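You operate a simulated robot arm through the tools that you are given. There is no shell and no other tool.

You are at the controls of a simulated robot arm. One attempt, no reset.

Task
Park the carriage with its handle up, then brush the dust off bench and rail.
Fine: put the red brush back. Set down upright: red brush. What is to be rubbed or washed off counts as gone when no trace of it is left.
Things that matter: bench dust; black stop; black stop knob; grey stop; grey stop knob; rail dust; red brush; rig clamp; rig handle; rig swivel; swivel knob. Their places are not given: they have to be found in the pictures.

Only the result counts: the job must be done as asked and must still hold three seconds after the hand-in. Knocking over, shifting, dropping, spilling or breaking anything else fails it.

Robot
A 7-joint arm with a two-finger parallel gripper, fixed in place. Base frame: the origin is at the foot of the arm, x ahead of it, y to its left, z up; the work surface is at about z = 865. Readings come in mm, degrees, newtons and seconds.
With the tool pointing down near the work surface it reaches from about 220 to 740 mm from the base axis. Its first joint turns from -166.0 to 166.0 degrees. Payload 1.57 kg.
Tool frame: the origin (TCP) lies between the finger pads and is the grasp point; the fingertips stand 30 mm ahead of it; z points along the fingers, y is the line along which they close. Largest opening 110 mm; finger width 24, thickness 12; the body of the gripper, 48 by 112 mm, starts 78 mm behind the TCP.
Orientation is told as [roll, pitch, yaw] about the base's x, y, z axes, in that order, counted from this pose: with the fingers straight down and closing along the base's y, the tool's x points along the base's -x, its y along +y and its z along -z.

Tools
- The arm moves only by the tool play_rows. Its argument "targets" is text: rows parted by semicolons, each of 7 numbers parted by spaces: the shift along the tool's x, y, z in units of 40 mm (1.0 is 40 mm), then the turn, a rotation vector about the tool's x, y, z in units of 5 degrees (1.0 is 5 degrees), then the opening in per cent of the stroke, from 0 (shut) to 100 (fully open). In form: dx dy dz wx wy wz gripper; .... A call has 1 to 20 rows; each row shifts and turns the commanded pose from where the row before left it, along the tool's axes as they then stand. A call with a number of a shift or a turn outside -1 to 1 is refused whole. A row lasts 0.2 s, in which the tool goes at most 50 mm and 8.6 degrees; a call with a longer step from one row to the next is refused whole, and so is a gripper value outside its range. A pose out of reach is approached as far as the arm can. The call stops where the force on the tool passes 40 N (or 10 N more than at its start, if that is more) or the arm is blocked; 0.2 s more then pass. Each finger travels about 45 mm/s and halts on what it meets, pressing with about 42 N; the grip force reading is that of the motor and also rises with nothing between the fingers. The clock runs only during rows and for 0.2 s after the last one: add rows that do not move to give the fingers time. It gives the time, the measured TCP pose, the force on the tool (base axes), the opening and the grip force at its end, in the units of the frame above (readings bear some noise), with the torque about the TCP (base axes, N m) and any sound that the robot's microphone picked up.
- Cameras (640 x 400 px; columns grow to the right, rows downward): "scene" is fixed at [411.4, 513.9, 1698]; the picture's right is [-0.93, -0.37, 0.00], its down [-0.32, 0.80, -0.51] and it looks along [0.19, -0.47, -0.86] (base axes); focal length 214 px, centre (320, 200). "wrist" rides on the gripper at [70, 16, -141] in the tool frame; the picture's right is [-0.23, 0.97, 0.00], its down [-0.86, -0.20, -0.48] and it looks along [-0.47, -0.11, 0.88] (tool axes); focal length 222 px, centre (320, 200).
- grab_frame(camera): a new picture of that camera. No time passes.
- slide_trunk(by): slides the trunk up (or, below 0, down) by that many mm; the arm rides with it, the base frame stays. It gives what a move gives, with no picture.
- locate(camera, pixels): for up to 12 pixels [column, row] of the newest picture of that camera ("zoom" is the newest enlarged one), the place [x, y, z] in the base frame of the surface seen there, good to about 2 mm, but the place of the scene camera against the robot may be out by one fixed shift of up to 25 mm in any direction. No time passes.
- zoom(camera, box): a new picture of the part [left, top, right, bottom] of that camera's present view, enlarged. No time passes.
- finish_job(): hands the job in; it is judged then, once.

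Open the gripper and draw the arm clear of the work before you hand the job in, unless the task says otherwise.

The tools are called after ">>>" as name(argument=value, ...) on one line, values as JSON. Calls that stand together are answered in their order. play_rows: Moves the arm, as the interface text tells. Its arguments: {"type":"object","properties":{"targets":{"type":"string"}},"required":["targets"]} The other tools are called the same way: slide_trunk (by) slides the trunk up or down; grab_frame (camera) takes a picture; locate (camera, pixels) gives the place of the surface under pixels of a picture; zoom (camera, box) takes an enlarged picture of a part of a camera's view; finish_job () hands the job in.

At the start:

```text
time: 0.0
tcp_pos: [413.9, -39.2, 1367.7]
tcp_rot: [-0.1, -0.6, 0.0]
force: [45.8, -0.6, -75.0]
torque: [-0.88, -0.07, -0.55]
finger_gap: 110.0
grasp_force: 0.0
trunk travel left (down, up): [-525.0, 65.0]
```

scene: 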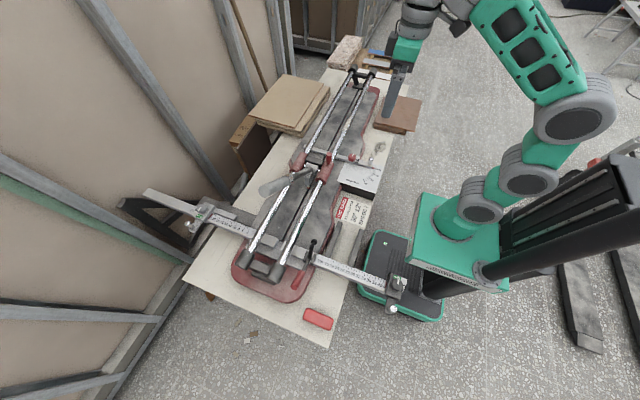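
wrist: 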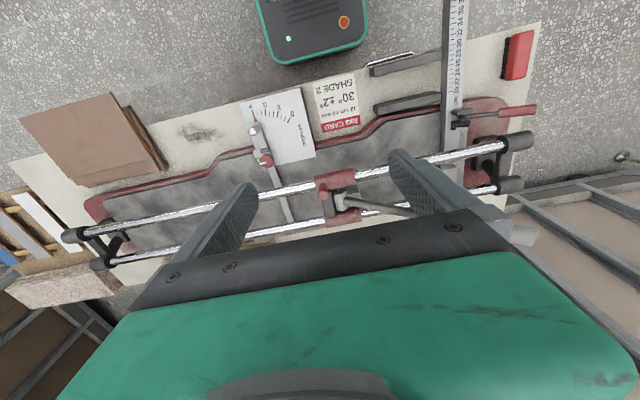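

The pictures show a tile cutter with a carriage around scene (320,165), a red brush near (318,319), and a card near (350,210). I zoom in to see the details.

>>> zoom(camera="scene", box=[240, 120, 400, 220])

>>> zoom(camera="scene", box=[220, 220, 380, 340])

>>> zoom(camera="scene", box=[300, 30, 440, 130])

>>> zoom(camera="wrist", box=[200, 70, 400, 230])

>>> zoom(camera="wrist", box=[360, 20, 560, 220])

>>> zoom(camera="wrist", box=[20, 80, 220, 280])

```text
4.00 times, centred on (320, 170) of scene
```

zoom: 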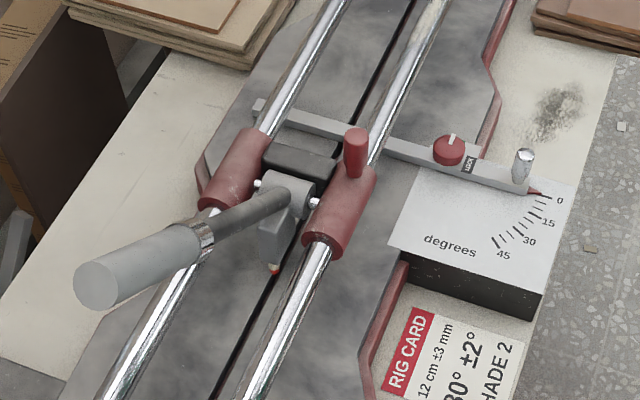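

```text
3.33 times, centred on (300, 280) of scene
```

zoom: 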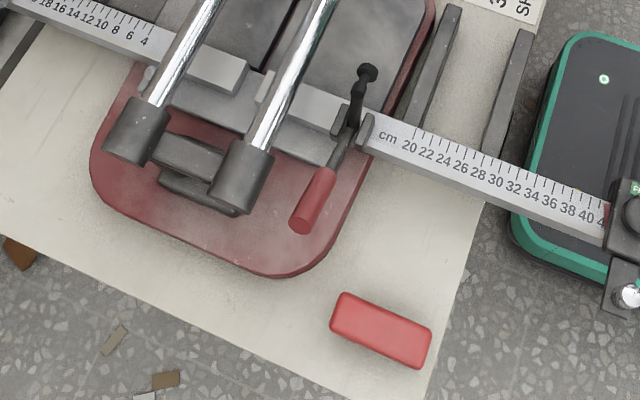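

```text
4.00 times, centred on (370, 80) of scene
```

zoom: 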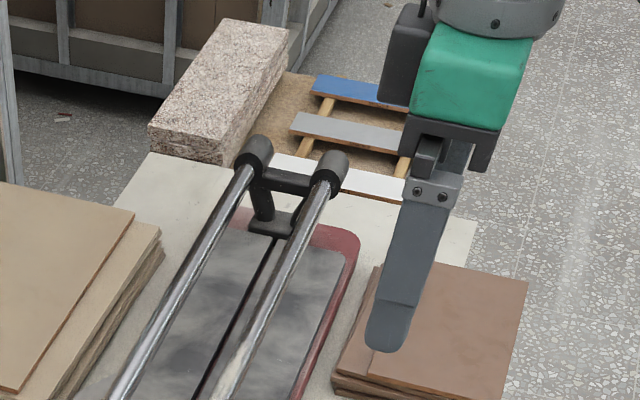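

```text
2.50 times, centred on (300, 150) of wrist
```

zoom: 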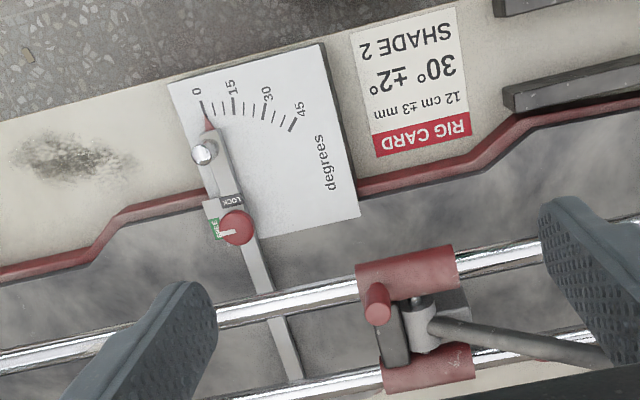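

```text
2.00 times, centred on (460, 120) of wrist
```

zoom: 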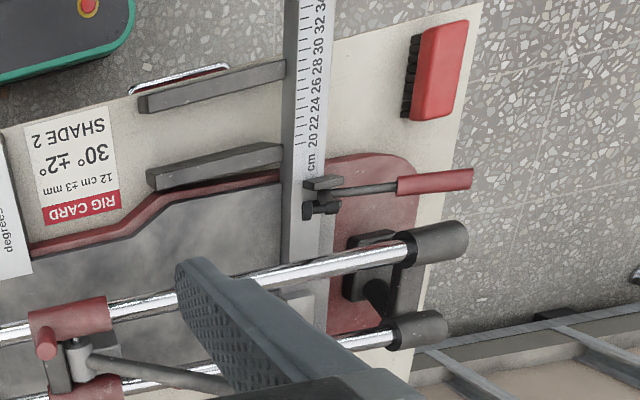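

```text
2.00 times, centred on (120, 180) of wrist
```

zoom: 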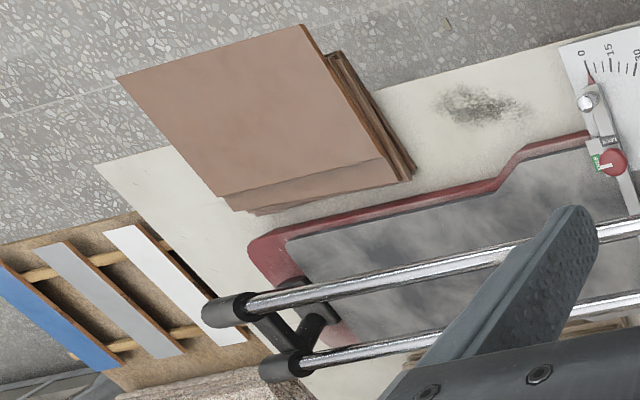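

The card (12 cm, 30°, shade 2) seems to be a rig setting not asked for here. I locate the key points in both cameras to get the geometry and the scene camera's shift.

>>> locate(camera="wrist", pixels=[[350, 165], [326, 190], [500, 148], [100, 267], [516, 55], [200, 133], [266, 160], [262, 131], [345, 200], [495, 110], [355, 120], [75, 235]])

>>> locate(camera="scene", pixels=[[329, 155], [265, 190], [318, 319], [379, 147], [345, 127], [352, 157], [370, 161], [311, 246], [297, 282], [258, 262], [302, 167], [326, 174]])

>>> zoom(camera="scene", box=[320, 80, 400, 130])

>>> zoom(camera="scene", box=[100, 170, 260, 270])

>>> zoom(camera="scene", box=[300, 230, 440, 330])

```text
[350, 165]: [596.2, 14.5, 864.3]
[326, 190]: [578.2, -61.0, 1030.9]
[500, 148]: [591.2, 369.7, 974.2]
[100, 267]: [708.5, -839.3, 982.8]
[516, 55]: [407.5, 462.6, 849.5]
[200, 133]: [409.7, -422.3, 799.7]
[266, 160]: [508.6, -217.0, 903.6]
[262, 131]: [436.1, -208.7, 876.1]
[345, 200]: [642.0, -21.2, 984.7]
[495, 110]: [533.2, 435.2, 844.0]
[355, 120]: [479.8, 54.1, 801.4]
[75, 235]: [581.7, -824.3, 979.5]
```

```text
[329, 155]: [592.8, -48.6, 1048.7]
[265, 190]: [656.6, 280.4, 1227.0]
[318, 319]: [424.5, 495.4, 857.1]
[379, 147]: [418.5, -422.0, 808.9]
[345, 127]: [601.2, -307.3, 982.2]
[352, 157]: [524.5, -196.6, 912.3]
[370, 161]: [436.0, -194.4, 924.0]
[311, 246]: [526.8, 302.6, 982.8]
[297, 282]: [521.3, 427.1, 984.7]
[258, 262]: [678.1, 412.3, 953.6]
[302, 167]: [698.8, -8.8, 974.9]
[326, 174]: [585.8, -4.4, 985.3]
```

```text
8.00 times, centred on (360, 105) of scene
```

zoom: 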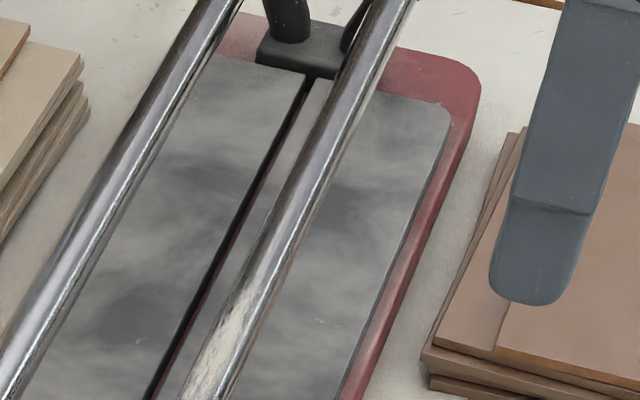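

```text
4.00 times, centred on (180, 220) of scene
```

zoom: 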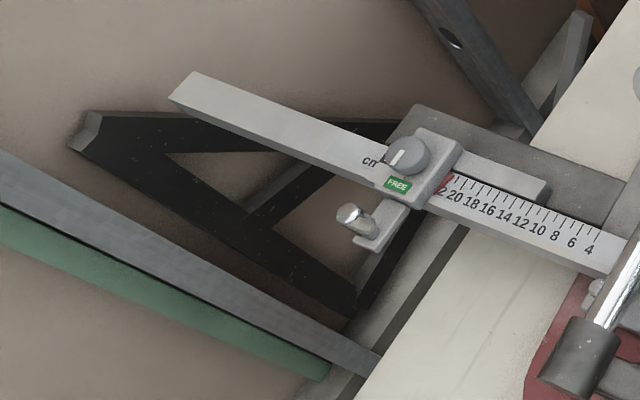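

```text
4.00 times, centred on (370, 280) of scene
```

zoom: 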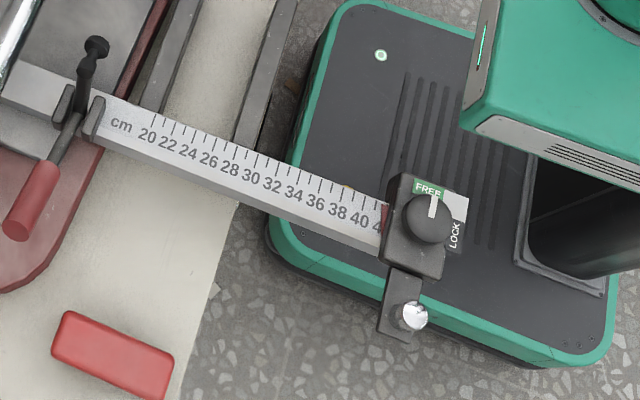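

The rails run along y at about x≈595 and x≈700, z≈980, the carriage is near y≈-20 with its handle slanting towards +y, and the bench dust is at about (410,-422,800). I lower and retract the tool for a closer wrist view of the carriage.

>>> play_rows(targets="0.4 0 0.6 0 0 0 100;0.4 0 0.6 0 0 0 100;0.4 0 0.6 0 0 0 100;0.4 0 0.6 0 0 0 100;0.4 0 0.6 0 0 0 100;0.4 0 0.6 0 0 0 100")

>>> grab_frame(camera="wrist")

>>> grab_frame(camera="scene")

```text
time: 1.4
tcp_pos: [316.8, -37.9, 1223.6]
tcp_rot: [0.0, -0.5, 0.0]
force: [0.6, -0.3, 0.4]
torque: [0.03, -0.02, 0.01]
finger_gap: 110.0
grasp_force: 0.1
trunk travel left (down, up): [-525.0, 65.0]
```

```text
taken
```

wrist: 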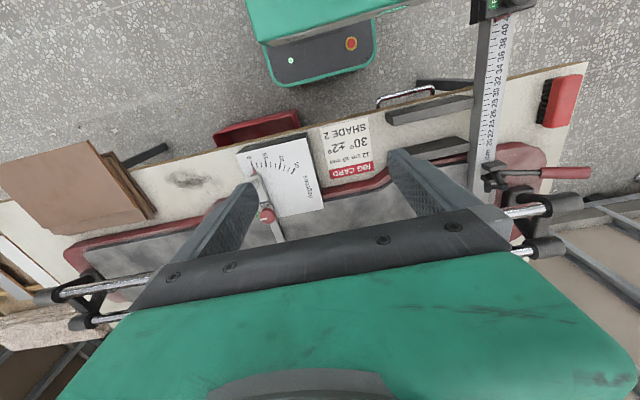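

```text
taken
```

scene: 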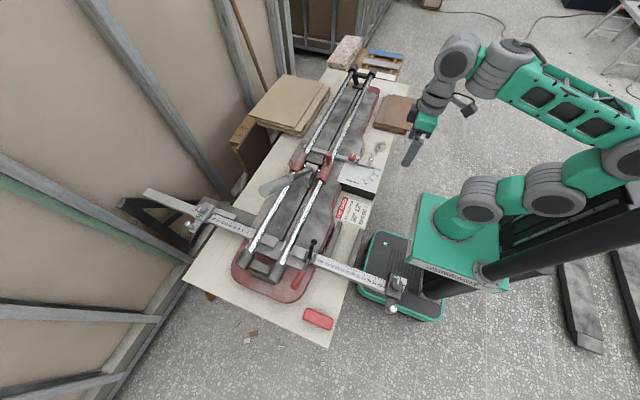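

The gripper covers the carriage in this wrist view, so I use tight scene zooms on the carriage instead.

>>> zoom(camera="scene", box=[285, 145, 349, 185])

>>> zoom(camera="scene", box=[340, 130, 404, 170])

>>> zoom(camera="scene", box=[225, 220, 337, 290])

>>> zoom(camera="scene", box=[320, 55, 400, 105])

```text
10.00 times, centred on (317, 165) of scene
```

zoom: 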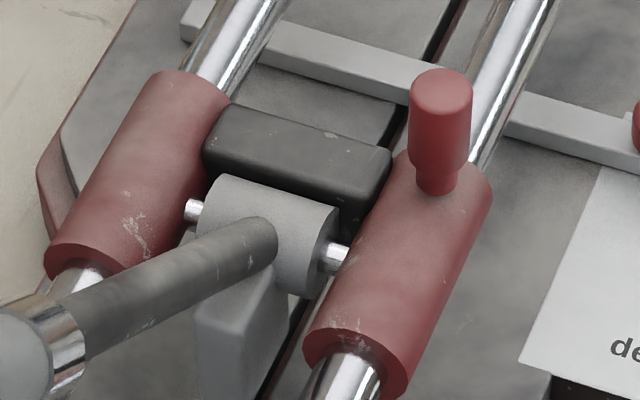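

```text
10.00 times, centred on (372, 150) of scene
```

zoom: 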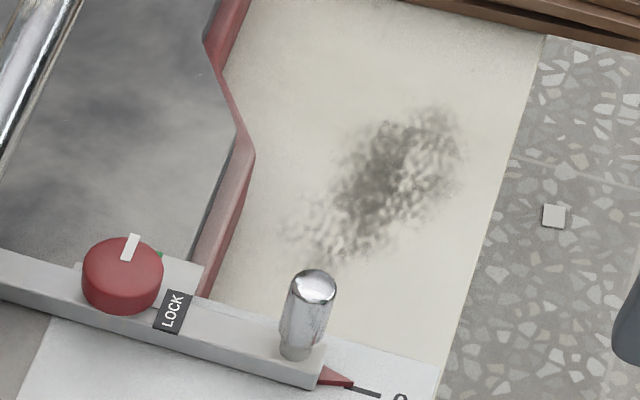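

```text
5.71 times, centred on (281, 255) of scene
```

zoom: 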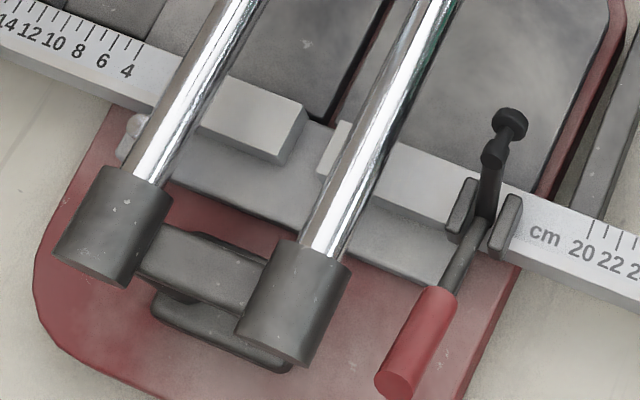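

```text
8.00 times, centred on (360, 80) of scene
```

zoom: 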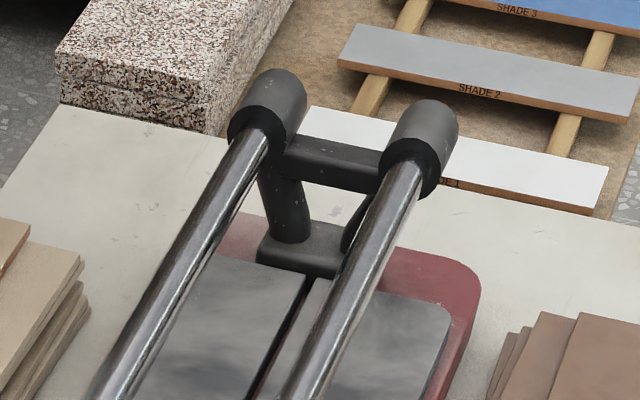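

The carriage has a pivoting handle on a grey hub, with a red push-knob on its near bushing. I locate points on the handle, hub, knob and rails through the scene camera.

>>> zoom(camera="scene", box=[240, 120, 400, 220])

>>> locate(camera="zoom", pixels=[[95, 287], [78, 275], [113, 292], [140, 258], [203, 240], [260, 208], [287, 195], [355, 137], [357, 172], [332, 240], [236, 180], [300, 160]])

>>> locate(camera="wrist", pixels=[[562, 100], [545, 100], [580, 70], [190, 181], [266, 214], [562, 203], [544, 248], [500, 185], [75, 300], [565, 173], [288, 175], [350, 168]])

```text
4.00 times, centred on (320, 170) of scene
```

zoom: 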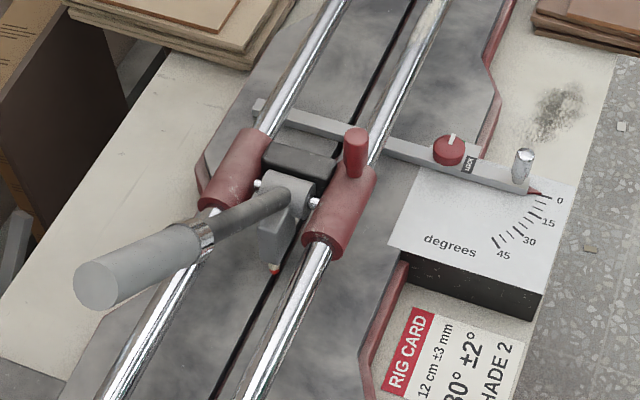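

```text
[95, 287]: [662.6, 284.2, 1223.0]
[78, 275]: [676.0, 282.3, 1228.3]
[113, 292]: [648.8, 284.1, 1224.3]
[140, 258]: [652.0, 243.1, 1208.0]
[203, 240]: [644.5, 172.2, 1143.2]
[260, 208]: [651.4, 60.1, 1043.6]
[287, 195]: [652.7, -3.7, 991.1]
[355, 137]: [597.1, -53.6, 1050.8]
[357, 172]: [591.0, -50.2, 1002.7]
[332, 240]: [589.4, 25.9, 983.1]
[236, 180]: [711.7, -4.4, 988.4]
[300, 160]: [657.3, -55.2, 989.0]
```

```text
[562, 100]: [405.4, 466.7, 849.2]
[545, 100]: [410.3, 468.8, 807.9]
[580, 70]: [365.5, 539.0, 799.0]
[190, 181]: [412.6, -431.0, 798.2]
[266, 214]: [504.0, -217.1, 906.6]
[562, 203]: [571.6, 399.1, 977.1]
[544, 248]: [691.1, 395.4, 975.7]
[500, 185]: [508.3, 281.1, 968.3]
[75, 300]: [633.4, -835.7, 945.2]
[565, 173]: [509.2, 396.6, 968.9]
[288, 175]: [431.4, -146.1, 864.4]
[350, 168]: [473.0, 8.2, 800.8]
```

I now calibrate the scene shift using sharp features: corners of the rig card and plate, seen in both cameras.

>>> zoom(camera="wrist", box=[220, 100, 400, 240])

>>> zoom(camera="scene", box=[320, 140, 400, 240])

```text
2.86 times, centred on (310, 170) of wrist
```

zoom: 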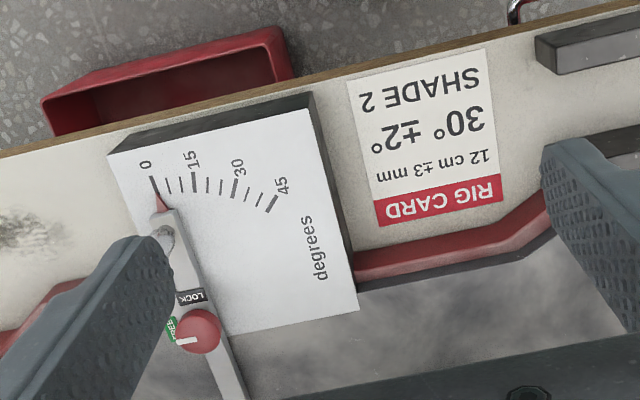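

```text
4.00 times, centred on (360, 190) of scene
```

zoom: 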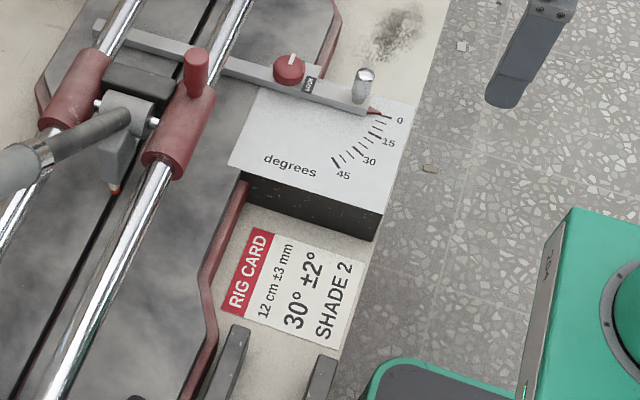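

Matching corners: card A/B/C/D and two plate corners, in both zooms.

>>> locate(camera="zoom", pixels=[[256, 230], [225, 305], [363, 263], [338, 347], [232, 165], [379, 211], [290, 62], [197, 52]])

>>> zoom(camera="wrist", box=[220, 100, 400, 240])

>>> locate(camera="zoom", pixels=[[380, 223], [500, 196], [349, 84], [484, 51], [356, 306], [311, 96], [202, 328]])

```text
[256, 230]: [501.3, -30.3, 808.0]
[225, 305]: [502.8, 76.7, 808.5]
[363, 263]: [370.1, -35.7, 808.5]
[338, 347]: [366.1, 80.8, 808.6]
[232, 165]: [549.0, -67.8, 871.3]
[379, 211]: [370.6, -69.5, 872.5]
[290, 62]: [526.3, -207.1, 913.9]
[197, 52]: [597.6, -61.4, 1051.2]
```

```text
2.86 times, centred on (310, 170) of wrist
```

zoom: 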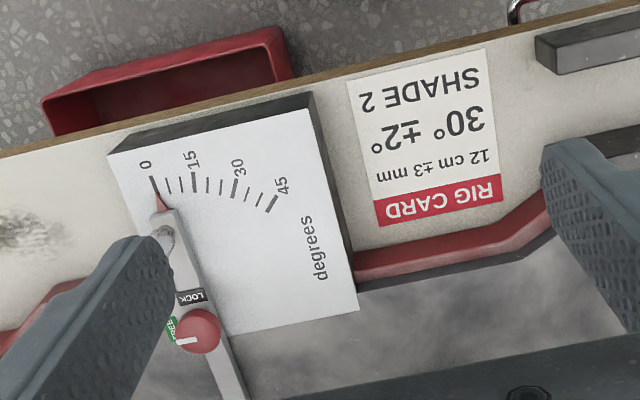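

```text
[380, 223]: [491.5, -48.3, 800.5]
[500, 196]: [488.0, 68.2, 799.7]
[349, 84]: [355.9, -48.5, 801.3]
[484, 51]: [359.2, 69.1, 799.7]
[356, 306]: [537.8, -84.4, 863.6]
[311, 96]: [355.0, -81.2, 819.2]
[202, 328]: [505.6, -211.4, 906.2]
```

The scene camera reads about (+11.5, +13.5, +8) mm off from the wrist camera; so the handle end is about (648,271,1215) with its pivot near (640,-12,967). I rotate the gripper by 90° so that it closes along x, in place, to grip the handle from above later.

>>> play_rows(targets="0 0 0 0 0 1 100;0 0 0 0 0 1 100;0 0 0 0 0 1 100;0 0 0 0 0 1 100;0 0 0 0 0 1 100;0 0 0 0 0 1 100;0 0 0 0 0 1 100;0 0 0 0 0 1 100;0 0 0 0 0 1 100;0 0 0 0 0 1 100;0 0 0 0 0 1 100;0 0 0 0 0 1 100;0 0 0 0 0 1 100;0 0 0 0 0 1 100;0 0 0 0 0 1 100;0 0 0 0 0 1 100;0 0 0 0 0 1 100;0 0 0 0 0 1 100")

>>> grab_frame(camera="wrist")

```text
time: 5.2
tcp_pos: [318.0, -40.1, 1222.5]
tcp_rot: [0.4, -0.2, -90.0]
force: [0.6, -0.4, -0.1]
torque: [-0.03, -0.02, -0.04]
finger_gap: 109.7
grasp_force: 0.0
trunk travel left (down, up): [-525.0, 65.0]
```

```text
taken
```

wrist: 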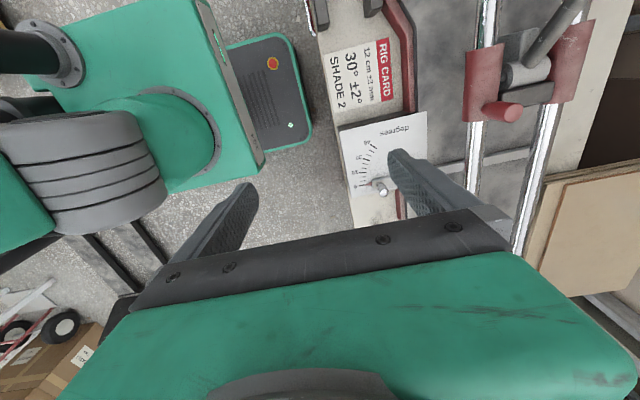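

With yaw −90 tool x is base +y and tool y is base +x. I move to about (500,−150,1330) to look at carriage and handle from above.

>>> play_rows(targets="-0.46 0.76 -0.45 0 0 0 100;-0.46 0.76 -0.45 0 0 0 100;-0.46 0.76 -0.45 0 0 0 100;-0.46 0.76 -0.45 0 0 0 100;-0.46 0.76 -0.45 0 0 0 100;-0.46 0.76 -0.45 0 0 0 100")

>>> grab_frame(camera="wrist")

```text
time: 6.6
tcp_pos: [503.0, -150.2, 1331.2]
tcp_rot: [0.4, -0.2, -90.1]
force: [-0.1, -0.8, 0.3]
torque: [0.02, -0.03, 0.0]
finger_gap: 110.0
grasp_force: 0.0
trunk travel left (down, up): [-525.0, 65.0]
```

```text
taken
```

wrist: 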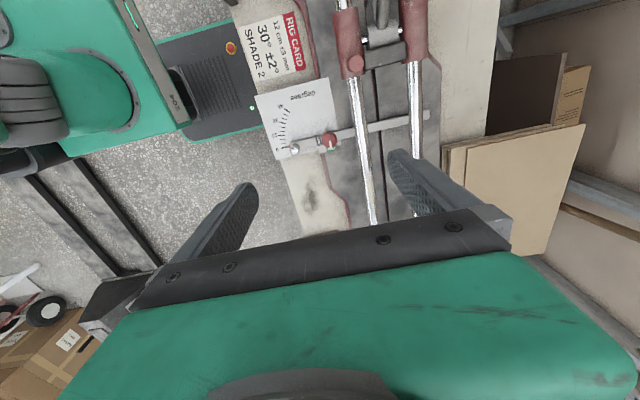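

The red push knob, rails and swivel bar are visible; rail dust is near (372,200). I move to above the handle, about (600,150,1380), to align visually.

>>> play_rows(targets="0 0 -0.6 0 0 0 100;0.94 0.3 -0.1 0 0 0 100;0.94 0.3 -0.1 0 0 0 100;0.94 0.3 -0.1 0 0 0 100;0.94 0.3 -0.1 0 0 0 100;0.94 0.3 -0.1 0 0 0 100;0.94 0.3 -0.1 0 0 0 100;0.94 0.3 -0.1 0 0 0 100;0.94 0.3 -0.1 0 0 0 100")

>>> grab_frame(camera="wrist")

```text
time: 8.6
tcp_pos: [551.5, 129.7, 1323.1]
tcp_rot: [0.6, 0.0, -90.0]
force: [-0.2, -0.3, 0.2]
torque: [0.0, -0.03, -0.01]
finger_gap: 110.0
grasp_force: 0.1
out of reach, approached as far as the arm can: row 1, 3, 4, 5, 6, 7, 8, 9
trunk travel left (down, up): [-525.0, 65.0]
```

```text
taken
```

wrist: 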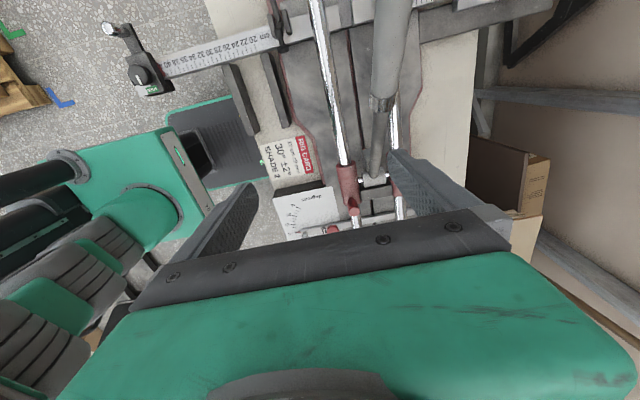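

The reach is short up here with the tool pointing straight down, so I will instead tilt the tool outward and push the handle up with the closed fingers. First I back off along −x and rotate back to yaw 0.

>>> play_rows(targets="0 -1 0.3 0 0 0 100;0 -1 0.3 0 0 0 100;0 -1 0 0 0 -1 50;0 -1 0 0 0 -1 0;0 0 0 0 0 -1 0;0 0 0 0 0 -1 0;0 0 0 0 0 -1 0;0 0 0 0 0 -1 0;0 0 0 0 0 -1 0;0 0 0 0 0 -1 0;0 0 0 0 0 -1 0;0 0 0 0 0 -1 0;0 0 0 0 0 -1 0;0 0 0 0 0 -1 0;0 0 0 0 0 -1 0;0 0 0 0 0 -1 0;0 0 0 0 0 -1 0;0 0 0 0 0 -1 0;0 0 0 0 0 -1 0;0 0 0 0 0 -1 0")

```text
time: 12.8
tcp_pos: [393.2, 124.8, 1299.9]
tcp_rot: [-0.1, -0.5, 0.1]
force: [0.2, 0.6, -0.5]
torque: [-0.04, -0.04, 0.0]
finger_gap: 0.1
grasp_force: 21.9
trunk travel left (down, up): [-525.0, 65.0]
```

Commanded pose follows the clipped pose. Now I tilt the tool outward by 50° (fingers pointing +x and down) with the fingers shut, then go to about (450,200,1071), below the handle's level and still clear of it.

>>> play_rows(targets="0 0 0 0 -1 0 0;0 0 0 0 -1 0 0;0 0 0 0 -1 0 0;0 0 0 0 -1 0 0;0 0 0 0 -1 0 0;0 0 0 0 -1 0 0;0 0 0 0 -1 0 0;0 0 0 0 -1 0 0;0 0 0 0 -1 0 0;0 0 0 0 -1 0 0;0.496 0.268 0.68 0 0 0 0;0.496 0.268 0.68 0 0 0 0;0.496 0.268 0.68 0 0 0 0;0.496 0.268 0.68 0 0 0 0;0.496 0.268 0.68 0 0 0 0;0.496 0.268 0.68 0 0 0 0;0.496 0.268 0.68 0 0 0 0")

>>> grab_frame(camera="wrist")

>>> grab_frame(camera="scene")

```text
time: 15.6
tcp_pos: [406.4, 91.1, 1366.6]
tcp_rot: [-2.8, -45.1, -5.7]
force: [1.0, 0.4, -0.6]
torque: [-0.03, 0.02, 0.0]
finger_gap: 0.0
grasp_force: 21.4
out of reach, approached as far as the arm can: row 7, 8, 9, 10, 11, 12, 13, 14
trunk travel left (down, up): [-525.0, 65.0]
stopped in row 14: the arm was blocked; the commanded pose is now the measured one
```

```text
taken
```

wrist: 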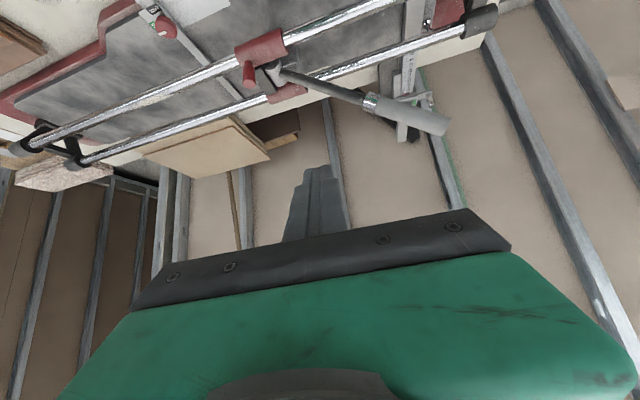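

```text
taken
```

scene: 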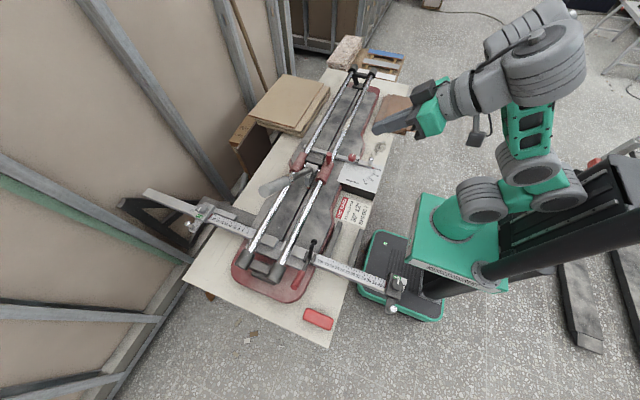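

The arm met a joint limit when tilting outward here (a stretched wrist). I locate arm parts in the scene picture to see how the arm is configured before choosing a trunk height.

>>> locate(camera="scene", pixels=[[455, 200], [478, 205], [535, 205], [530, 160], [525, 120], [545, 55], [500, 75], [460, 95], [430, 110], [580, 230], [460, 255], [395, 250]])

>>> zoom(camera="scene", box=[360, 0, 640, 300])

```text
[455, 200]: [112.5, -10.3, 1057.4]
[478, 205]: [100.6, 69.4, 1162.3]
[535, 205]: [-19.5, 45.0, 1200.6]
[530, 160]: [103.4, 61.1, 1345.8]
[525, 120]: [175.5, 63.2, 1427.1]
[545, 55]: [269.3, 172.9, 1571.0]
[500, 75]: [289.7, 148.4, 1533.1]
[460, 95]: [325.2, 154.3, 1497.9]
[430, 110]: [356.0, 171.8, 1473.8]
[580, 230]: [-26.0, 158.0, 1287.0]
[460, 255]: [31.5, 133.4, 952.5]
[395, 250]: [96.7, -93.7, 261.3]
```

```text
1.33 times, centred on (500, 150) of scene
```

zoom: 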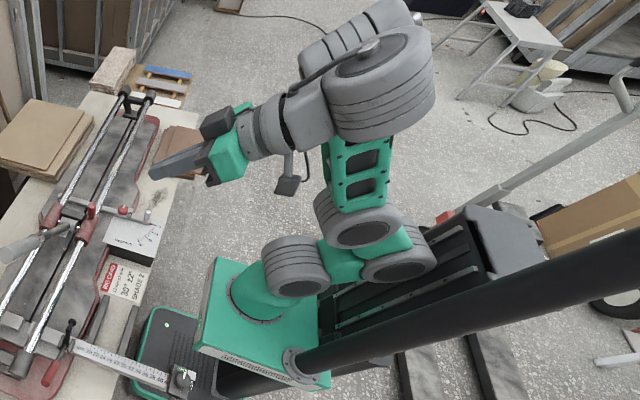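

The elbow is high, so the forearm points steeply down; lowering the trunk lets the forearm lie flatter and the tool tilt outward. The space below the tool at x≈400 is clear down to the plate, so I lower the trunk 240 mm.

>>> slide_trunk(by=-240)

>>> grab_frame(camera="scene")

```text
time: 18.1
tcp_pos: [424.8, 94.5, 1111.8]
tcp_rot: [-3.9, -42.2, -4.9]
force: [-0.2, 0.1, 0.0]
torque: [0.02, 0.01, -0.03]
finger_gap: 0.1
grasp_force: 21.1
trunk travel left (down, up): [-285.0, 305.0]
```

```text
taken
```

scene: 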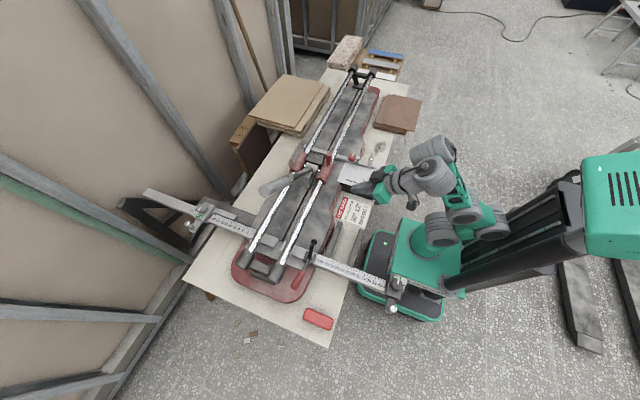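

The trunk carriage came near the ruler's black stop at (395,285), so I check that it is untouched.

>>> zoom(camera="scene", box=[330, 220, 470, 330])

>>> grab_frame(camera="wrist")

```text
3.64 times, centred on (400, 275) of scene
```

zoom: 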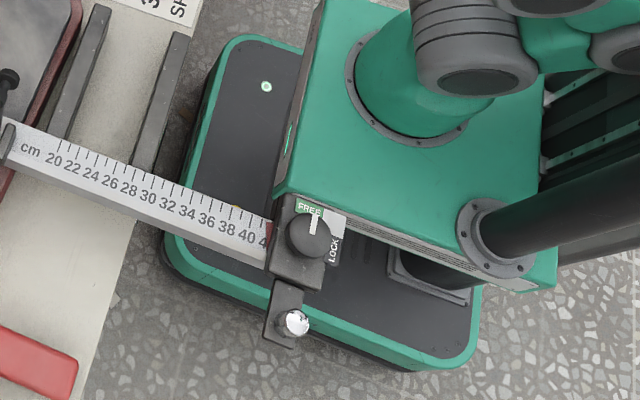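

```text
taken
```

wrist: 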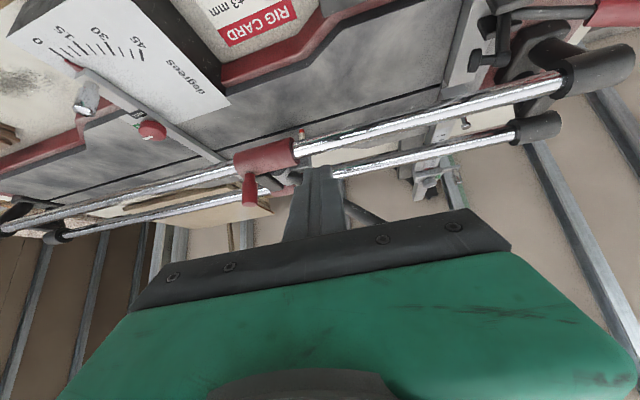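

The stop is unchanged. I correct the tool's orientation to pitch −50° with no roll or yaw.

>>> play_rows(targets="0 0 0 -0.62 -0.8 -0.1 0;0 0 0 -0.62 -0.8 -0.1 0;0 0 0 0 0 0 0")

```text
time: 18.7
tcp_pos: [433.9, 96.2, 1108.9]
tcp_rot: [0.1, -42.1, -1.0]
force: [0.2, -0.9, -0.1]
torque: [-0.02, 0.01, -0.01]
finger_gap: 0.0
grasp_force: 21.4
out of reach, approached as far as the arm can: row 1, 2
trunk travel left (down, up): [-285.0, 305.0]
stopped in row 2: the arm was blocked; the commanded pose is now the measured one
```

The tilt limit is about −42° here, which is enough. I move sideways to y≈190, z≈1070, still at x≈434 clear of the handle.

>>> play_rows(targets="0.21 0.8 0.23 0 0 0 0;0.21 0.8 0.23 0 0 0 0;0.21 0.8 0.23 0 0 0 0;0 0 0 0 0 0 0")

```text
time: 19.7
tcp_pos: [389.4, 175.5, 1105.6]
tcp_rot: [-0.1, -42.1, -0.9]
force: [0.9, 0.2, 0.2]
torque: [-0.01, -0.04, -0.02]
finger_gap: 0.0
grasp_force: 21.2
out of reach, approached as far as the arm can: row 1, 2, 3
trunk travel left (down, up): [-285.0, 305.0]
```

The arm is riding a joint limit; going outward should relax it. I test with a small outward move.

>>> play_rows(targets="-0.743 0 0.669 0 0 0 0;-0.743 0 0.669 0 0 0 0;0 0 0 0 0 0 0")

>>> zoom(camera="scene", box=[240, 100, 560, 300])

```text
time: 20.5
tcp_pos: [445.5, 167.1, 1144.1]
tcp_rot: [-0.1, -41.9, -0.9]
force: [-0.4, 0.5, -0.2]
torque: [-0.01, 0.02, 0.0]
finger_gap: 0.0
grasp_force: 21.7
out of reach, approached as far as the arm can: row 1, 2
trunk travel left (down, up): [-285.0, 305.0]
```

```text
2.00 times, centred on (400, 200) of scene
```

zoom: 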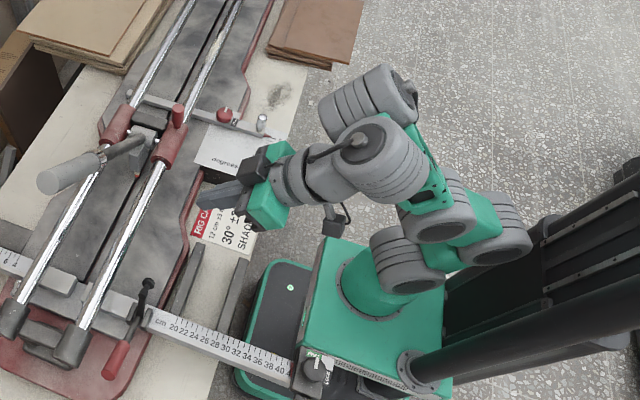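

The limit pushes the tool upward, so a still lower trunk helps. I lower the trunk 150 mm more; the tool would come to z≈994 over free space in front of the rig.

>>> slide_trunk(by=-150)

>>> play_rows(targets="-0.4 0 -0.5 0 0 0 0;-0.4 0 -0.5 0 0 0 0;-0.4 0 -0.5 0 0 0 0;0 0 0 0 0 0 0")

```text
time: 22.3
tcp_pos: [443.0, 166.5, 995.3]
tcp_rot: [-0.1, -41.9, -0.9]
force: [0.5, -0.8, 0.1]
torque: [0.01, -0.01, -0.03]
finger_gap: 0.2
grasp_force: 21.1
trunk travel left (down, up): [-135.0, 455.0]
```

```text
time: 23.3
tcp_pos: [438.3, 167.6, 1070.0]
tcp_rot: [-0.1, -41.9, -0.9]
force: [0.9, -0.4, 0.1]
torque: [-0.02, 0.0, 0.02]
finger_gap: 0.0
grasp_force: 21.5
trunk travel left (down, up): [-135.0, 455.0]
```

That frees the arm. I tilt further to about −52° and shift to y≈190.

>>> play_rows(targets="0 0.25 0 0 -1 0 0;0 0.3 0 0 -1 0 0;0 0 0 0 0 0 0")

>>> grab_frame(camera="wrist")

```text
time: 24.1
tcp_pos: [434.7, 191.2, 1083.7]
tcp_rot: [-0.1, -51.4, -0.8]
force: [-0.7, 0.2, -1.1]
torque: [0.02, -0.01, -0.02]
finger_gap: 0.0
grasp_force: 21.5
out of reach, approached as far as the arm can: row 2
trunk travel left (down, up): [-135.0, 455.0]
```

```text
taken
```

wrist: 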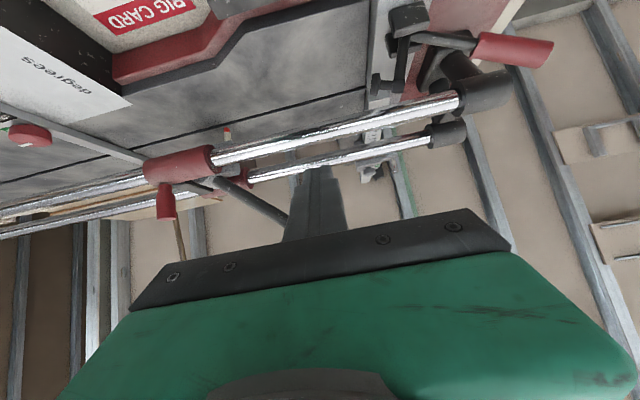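

I take accurate wrist-camera positions of handle shaft, rails, bushing and knob from this view.

>>> locate(camera="wrist", pixels=[[265, 208], [240, 192], [165, 205], [165, 168], [300, 140], [420, 104], [300, 172], [400, 144], [485, 88], [455, 132], [225, 133], [70, 195]])

>>> zoom(camera="wrist", box=[130, 110, 330, 235])

```text
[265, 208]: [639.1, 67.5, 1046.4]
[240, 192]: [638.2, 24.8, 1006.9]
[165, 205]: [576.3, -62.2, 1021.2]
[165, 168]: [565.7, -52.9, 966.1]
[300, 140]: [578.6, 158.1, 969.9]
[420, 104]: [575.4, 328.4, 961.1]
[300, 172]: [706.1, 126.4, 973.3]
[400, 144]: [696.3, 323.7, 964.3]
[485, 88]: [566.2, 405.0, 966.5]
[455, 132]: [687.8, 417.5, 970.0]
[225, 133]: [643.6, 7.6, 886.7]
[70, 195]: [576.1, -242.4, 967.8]
```

```text
3.20 times, centred on (230, 172) of wrist
```

zoom: 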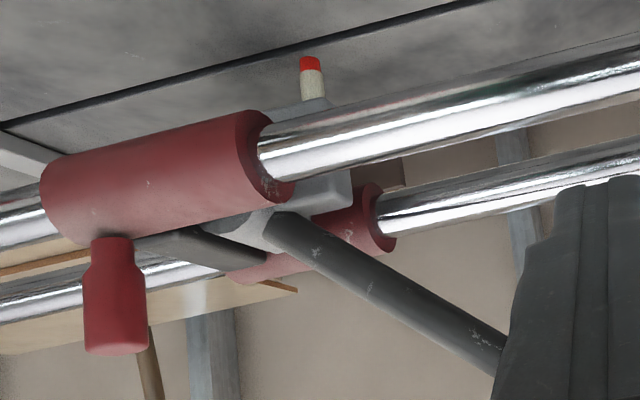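

Handle axis: x≈650, pivot about (y −18, z 967), angle ≈41°; rails at x≈588 and 710. I now insert the closed fingers under the handle at y≈190, to TCP ≈(642,191,1065).

>>> play_rows(targets="-0.477 0 0.723 0 0 0 0;-0.477 0 0.723 0 0 0 0;-0.477 0 0.723 0 0 0 0;-0.477 0 0.723 0 0 0 0;-0.477 0 0.723 0 0 0 0;-0.477 0 0.723 0 0 0 0;0 0 0 0 0 0 0")

>>> grab_frame(camera="wrist")

>>> zoom(camera="scene", box=[220, 110, 420, 260])

```text
time: 25.7
tcp_pos: [597.8, 183.7, 1072.8]
tcp_rot: [-0.2, -52.0, -0.9]
force: [0.1, 0.2, 0.0]
torque: [-0.02, 0.0, 0.01]
finger_gap: 0.1
grasp_force: 21.2
out of reach, approached as far as the arm can: row 1, 5, 6
trunk travel left (down, up): [-135.0, 455.0]
```

```text
taken
```

wrist: 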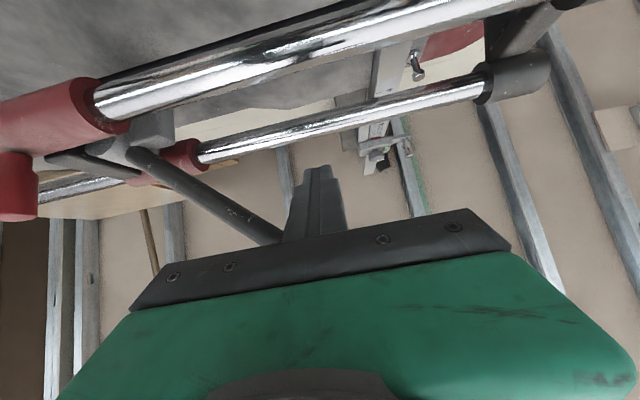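

```text
2.67 times, centred on (320, 185) of scene
```

zoom: 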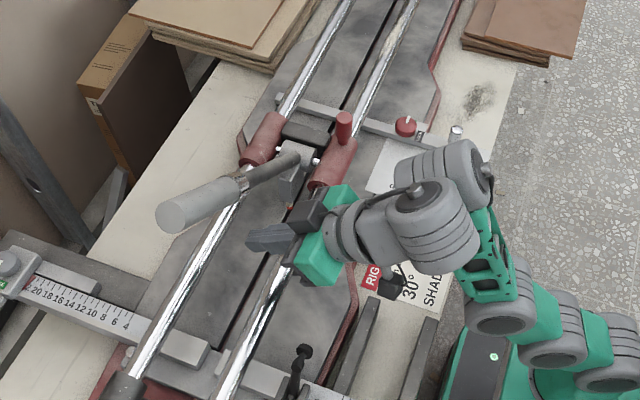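

The arm is now extension-limited at x≈598 because the trunk is low. I back off 80 mm, raise the trunk 110 mm, and come down again.

>>> play_rows(targets="0.62 0 -0.78 0 0 0 0;0.62 0 -0.78 0 0 0 0;0.62 0 -0.78 0 0 0 0;0 0 0 0 0 0 0")

>>> slide_trunk(by=110)

>>> play_rows(targets="0.7815 0.1 0.624 0 0 0 0;0.7815 0.1 0.624 0 0 0 0;0.7 0 0.55 0 0 0 0;0 0 0 0 0 0 0")

```text
time: 26.7
tcp_pos: [500.0, 201.0, 1112.3]
tcp_rot: [-0.1, -51.8, -1.0]
force: [-0.4, -0.3, -0.3]
torque: [0.02, 0.0, 0.01]
finger_gap: 0.1
grasp_force: 20.8
out of reach, approached as far as the arm can: row 1, 2, 3
trunk travel left (down, up): [-135.0, 455.0]
```

```text
time: 28.1
tcp_pos: [500.2, 200.3, 1222.0]
tcp_rot: [-0.2, -51.8, -0.9]
force: [0.4, -0.2, -0.1]
torque: [0.02, -0.01, -0.01]
finger_gap: 0.0
grasp_force: 21.2
trunk travel left (down, up): [-245.0, 345.0]
```

```text
time: 29.1
tcp_pos: [542.6, 242.6, 1177.8]
tcp_rot: [-0.3, -51.7, -0.9]
force: [0.7, -0.3, 0.9]
torque: [-0.02, -0.04, 0.02]
finger_gap: 0.0
grasp_force: 20.9
out of reach, approached as far as the arm can: row 1, 2, 3
trunk travel left (down, up): [-245.0, 345.0]
```

This limit is not simple extension, so I change the plan: return to tool-down, raise the trunk fully, and grip the handle from above (closing along x). First I undo the tilt while backing off.

>>> play_rows(targets="0.3 0 -0.4 0 1 0 0;0.3 0 -0.4 0 1 0 0;0.3 0 -0.3 0 1 0 0;0.3 0 -0.3 0 1 0 0;0.3 0 -0.2 0 1 0 0;0 0 0 0 1 0 0;0 0 0 0 1 0 0;0 0 0 0 1 0 0;0 0 0 0 1 0 0;0 0 0 0 1 0 0;0 0 0 0 0 0 0")

>>> grab_frame(camera="scene")

```text
time: 31.5
tcp_pos: [432.8, 222.4, 1089.6]
tcp_rot: [-0.1, -1.8, -1.1]
force: [0.6, -0.5, -1.0]
torque: [-0.04, -0.01, 0.02]
finger_gap: 0.1
grasp_force: 20.9
out of reach, approached as far as the arm can: row 5, 6, 7, 8, 9, 10
trunk travel left (down, up): [-245.0, 345.0]
```

```text
taken
```

scene: 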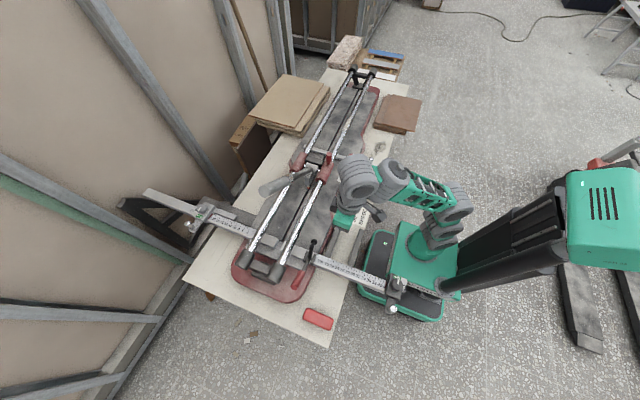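

That matches a simple extension limit for tool-down (roughly 720–740 mm). Now I raise the trunk fully by 345 mm.

>>> slide_trunk(by=345)

>>> play_rows(targets="0 -0.9 0 0 0 1 0;0 -0.9 0 0 0 1 0;0 -0.6 0.3 0 0 1 0;0 0 0.6 0 0 1 0;0 0 0.6 0 0 1 0;0 0 0.6 0 0 1 0;0 0 0.6 0 0 1 30;0 0 0.6 0 0 1 50;0 0 0.6 0 0 1 80;0 0 0.5 0 0 1 80;0 0 0.4 0 0 1 80;0 0 0 0 0 1 80;0 0 0 0 0 1 80;0 0 0 0 0 1 80;0 0 0 0 0 1 80;0 0 0 0 0 1 80;0 0 0 0 0 1 80;0 0 0 0 0 1 80")

>>> grab_frame(camera="scene")

```text
time: 34.9
tcp_pos: [433.8, 221.5, 1435.3]
tcp_rot: [0.0, -1.8, -1.0]
force: [-0.8, -0.4, -0.5]
torque: [0.05, 0.02, 0.01]
finger_gap: 0.0
grasp_force: 21.0
trunk travel left (down, up): [-590.0, 0.0]
```

```text
time: 38.6
tcp_pos: [430.4, 127.2, 1241.9]
tcp_rot: [1.9, -0.1, -91.1]
force: [-0.1, 0.5, 0.2]
torque: [0.02, -0.03, 0.03]
finger_gap: 87.9
grasp_force: 0.0
trunk travel left (down, up): [-590.0, 0.0]
```

```text
taken
```

scene: 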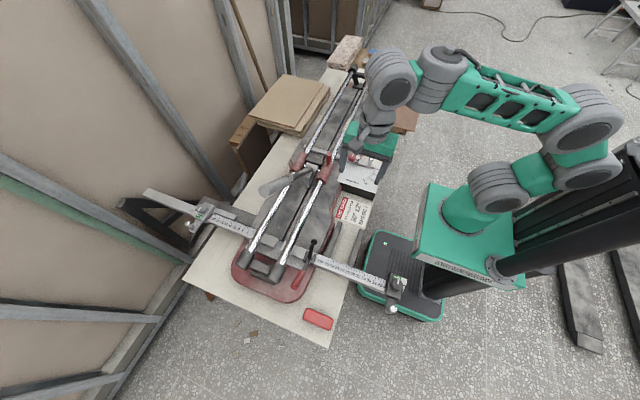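

The arm is well configured now. I rotate the tool to yaw +90 so the wrist camera ends on the −y side, clear of the handle when it comes upright.

>>> play_rows(targets="0 0 0 0 0 -1 80;0 0 0 0 0 -1 80;0 0 0 0 0 -1 80;0 0 0 0 0 -1 80;0 0 0 0 0 -1 80;0 0 0 0 0 -1 80;0 0 0 0 0 -1 80;0 0 0 0 0 -1 80;0 0 0 0 0 -1 80;0 0 0 0 0 -1 80;0 0 0 0 0 -1 80;0 0 0 0 0 -1 80;0 0 0 0 0 -1 80;0 0 0 0 0 -1 80;0 0 0 0 0 -1 80;0 0 0 0 0 -1 80;0 0 0 0 0 -1 80;0 0 0 0 0 -1 80;0 0 0 0 0 -1 80;0 0 0 0 0 -1 80")

>>> play_rows(targets="0 0 0 0 0 -1 80;0 0 0 0 0 -1 80;0 0 0 0 0 -1 80;0 0 0 0 0 -1 80;0 0 0 0 0 -1 80;0 0 0 0 0 -1 80;0 0 0 0 0 -1 80;0 0 0 0 0 -1 80;0 0 0 0 0 -1 80;0 0 0 0 0 -1 80;0 0 0 0 0 -1 80;0 0 0 0 0 -1 80;0 0 0 0 0 -1 80;0 0 0 0 0 -1 80;0 0 0 0 0 -1 80;0 0 0 0 0 -1 80")

```text
time: 42.9
tcp_pos: [430.3, 127.1, 1243.2]
tcp_rot: [-0.4, -1.8, 9.0]
force: [-0.6, 0.0, 0.5]
torque: [0.03, -0.01, -0.01]
finger_gap: 88.1
grasp_force: 0.1
trunk travel left (down, up): [-590.0, 0.0]
```

```text
time: 46.2
tcp_pos: [429.3, 126.7, 1243.2]
tcp_rot: [-1.9, 0.1, 89.1]
force: [0.8, 0.5, 1.0]
torque: [-0.03, 0.0, 0.0]
finger_gap: 88.1
grasp_force: 0.0
trunk travel left (down, up): [-590.0, 0.0]
```

Yaw +90 works. I tilt the tool 45° so that the fingers point towards +y and down (perpendicular to the handle), then move to a standoff about (650,38,1214) above the handle.

>>> play_rows(targets="0 0 0 0 -1 0 80;0 0 0 0 -1 0 80;0 0 0 0 -1 0 80;0 0 0 0 -1 0 80;0 0 0 0 -1 0 80;0 0 0 0 -1 0 80;0 0 0 0 -1 0 80;0 0 0 0 -1 0 80;0 0 0 0 -1 0 80;0 0 0 0 -0.4 0 80;0.348 -0.917 -0.177 0 0 0 80;0.348 -0.917 -0.177 0 0 0 80;0.348 -0.917 -0.177 0 0 0 80;0.348 -0.917 -0.177 0 0 0 80;0.348 -0.917 -0.177 0 0 0 80;0.348 -0.917 -0.177 0 0 0 80")

>>> grab_frame(camera="wrist")

>>> grab_frame(camera="scene")

```text
time: 49.6
tcp_pos: [587.5, 65.0, 1142.0]
tcp_rot: [-2.8, -46.9, 91.0]
force: [-0.1, 0.5, 0.0]
torque: [0.04, 0.0, 0.0]
finger_gap: 88.3
grasp_force: 0.1
out of reach, approached as far as the arm can: row 10, 12, 13, 14, 15, 16
trunk travel left (down, up): [-590.0, 0.0]
```

```text
taken
```

wrist: 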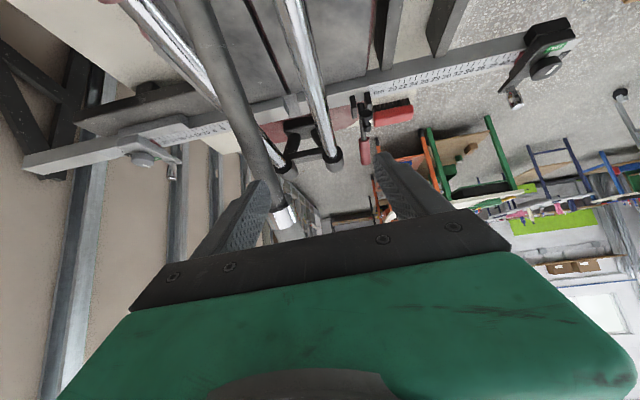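

```text
taken
```

scene: 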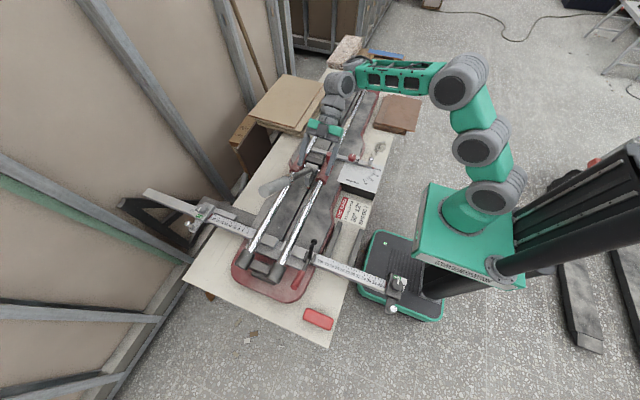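

The arm seems stretched: the wrist is far back at −y. I locate the arm's joints in the picture to learn the wrist offset.

>>> locate(camera="scene", pixels=[[343, 82], [335, 103], [325, 128], [365, 72], [410, 75], [458, 90], [475, 150], [493, 195], [440, 75], [450, 220], [480, 120], [330, 82]])

>>> zoom(camera="scene", box=[280, 40, 540, 240])

```text
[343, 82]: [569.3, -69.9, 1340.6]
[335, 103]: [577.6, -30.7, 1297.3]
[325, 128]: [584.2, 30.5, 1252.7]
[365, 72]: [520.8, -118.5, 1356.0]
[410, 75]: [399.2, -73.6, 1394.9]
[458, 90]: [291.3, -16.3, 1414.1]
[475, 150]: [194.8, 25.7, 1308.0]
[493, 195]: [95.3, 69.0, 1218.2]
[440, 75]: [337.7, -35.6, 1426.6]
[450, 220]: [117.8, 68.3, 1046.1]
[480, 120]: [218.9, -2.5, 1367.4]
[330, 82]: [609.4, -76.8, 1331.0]
```

```text
2.00 times, centred on (410, 140) of scene
```

zoom: 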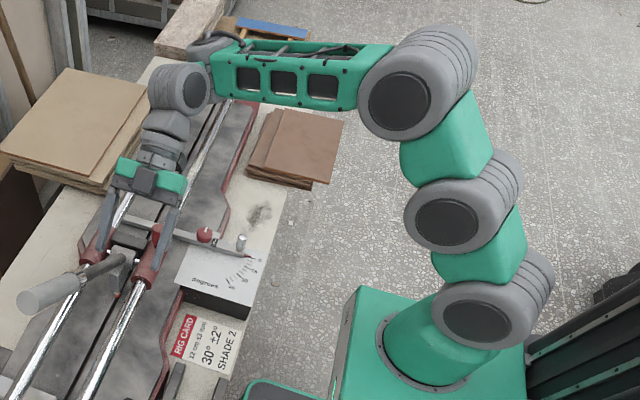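

The tool sits above the handle but 60 mm short in x. I move +x by 62 mm and look whether it is reached.

>>> play_rows(targets="0 -0.775 0 0 0 0 80;0 -0.775 0 0 0 0 80;0 0 0 0 0 0 80")

>>> grab_frame(camera="wrist")

```text
time: 50.5
tcp_pos: [604.4, 70.9, 1129.1]
tcp_rot: [-2.8, -46.9, 90.9]
force: [-0.7, -0.6, 0.3]
torque: [-0.01, 0.01, 0.0]
finger_gap: 87.8
grasp_force: 0.0
out of reach, approached as far as the arm can: row 1, 2
trunk travel left (down, up): [-590.0, 0.0]
```

```text
taken
```

wrist: 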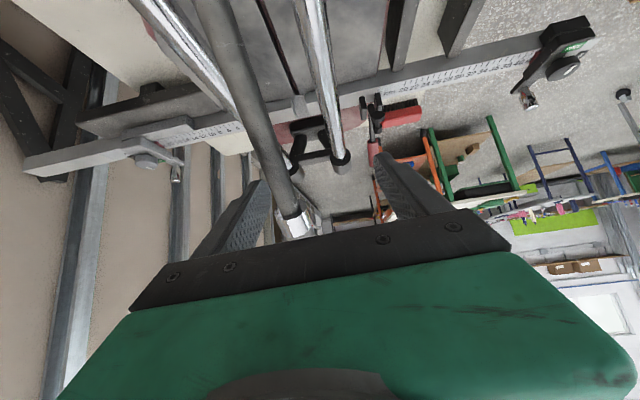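

The reach is limited by extension when tilted sideways. I undo the sideways tilt while raising, then tilt 20° outward (fingers toward +x), which shortens the needed reach.

>>> play_rows(targets="0 0.3 -0.6 0 1 0 80;0 0.3 -0.6 0 1 0 80;0 0.3 -0.6 0 1 0 80;0 0 -0.5 0 1 0 80;0 0 -0.5 0 1 0 80;0 0 -0.4 0 1 0 80;0 0 -0.3 0 1 0 80;0 0 0 0 1 0 80;0 0 0 0 1 0 80;0 0 0 0 0.4 0 80;0 0 0 1 0 0 80;0 0 0 1 0 0 80;0 0 0 1 0 0 80;0 0 0 1 0 0 80;0 0 0 0 0 0 80")

```text
time: 53.6
tcp_pos: [556.0, -0.3, 1228.8]
tcp_rot: [-21.9, 0.2, 89.1]
force: [0.3, -0.2, -0.9]
torque: [-0.02, 0.0, 0.01]
finger_gap: 87.9
grasp_force: 0.1
out of reach, approached as far as the arm can: row 4, 5
trunk travel left (down, up): [-590.0, 0.0]
```

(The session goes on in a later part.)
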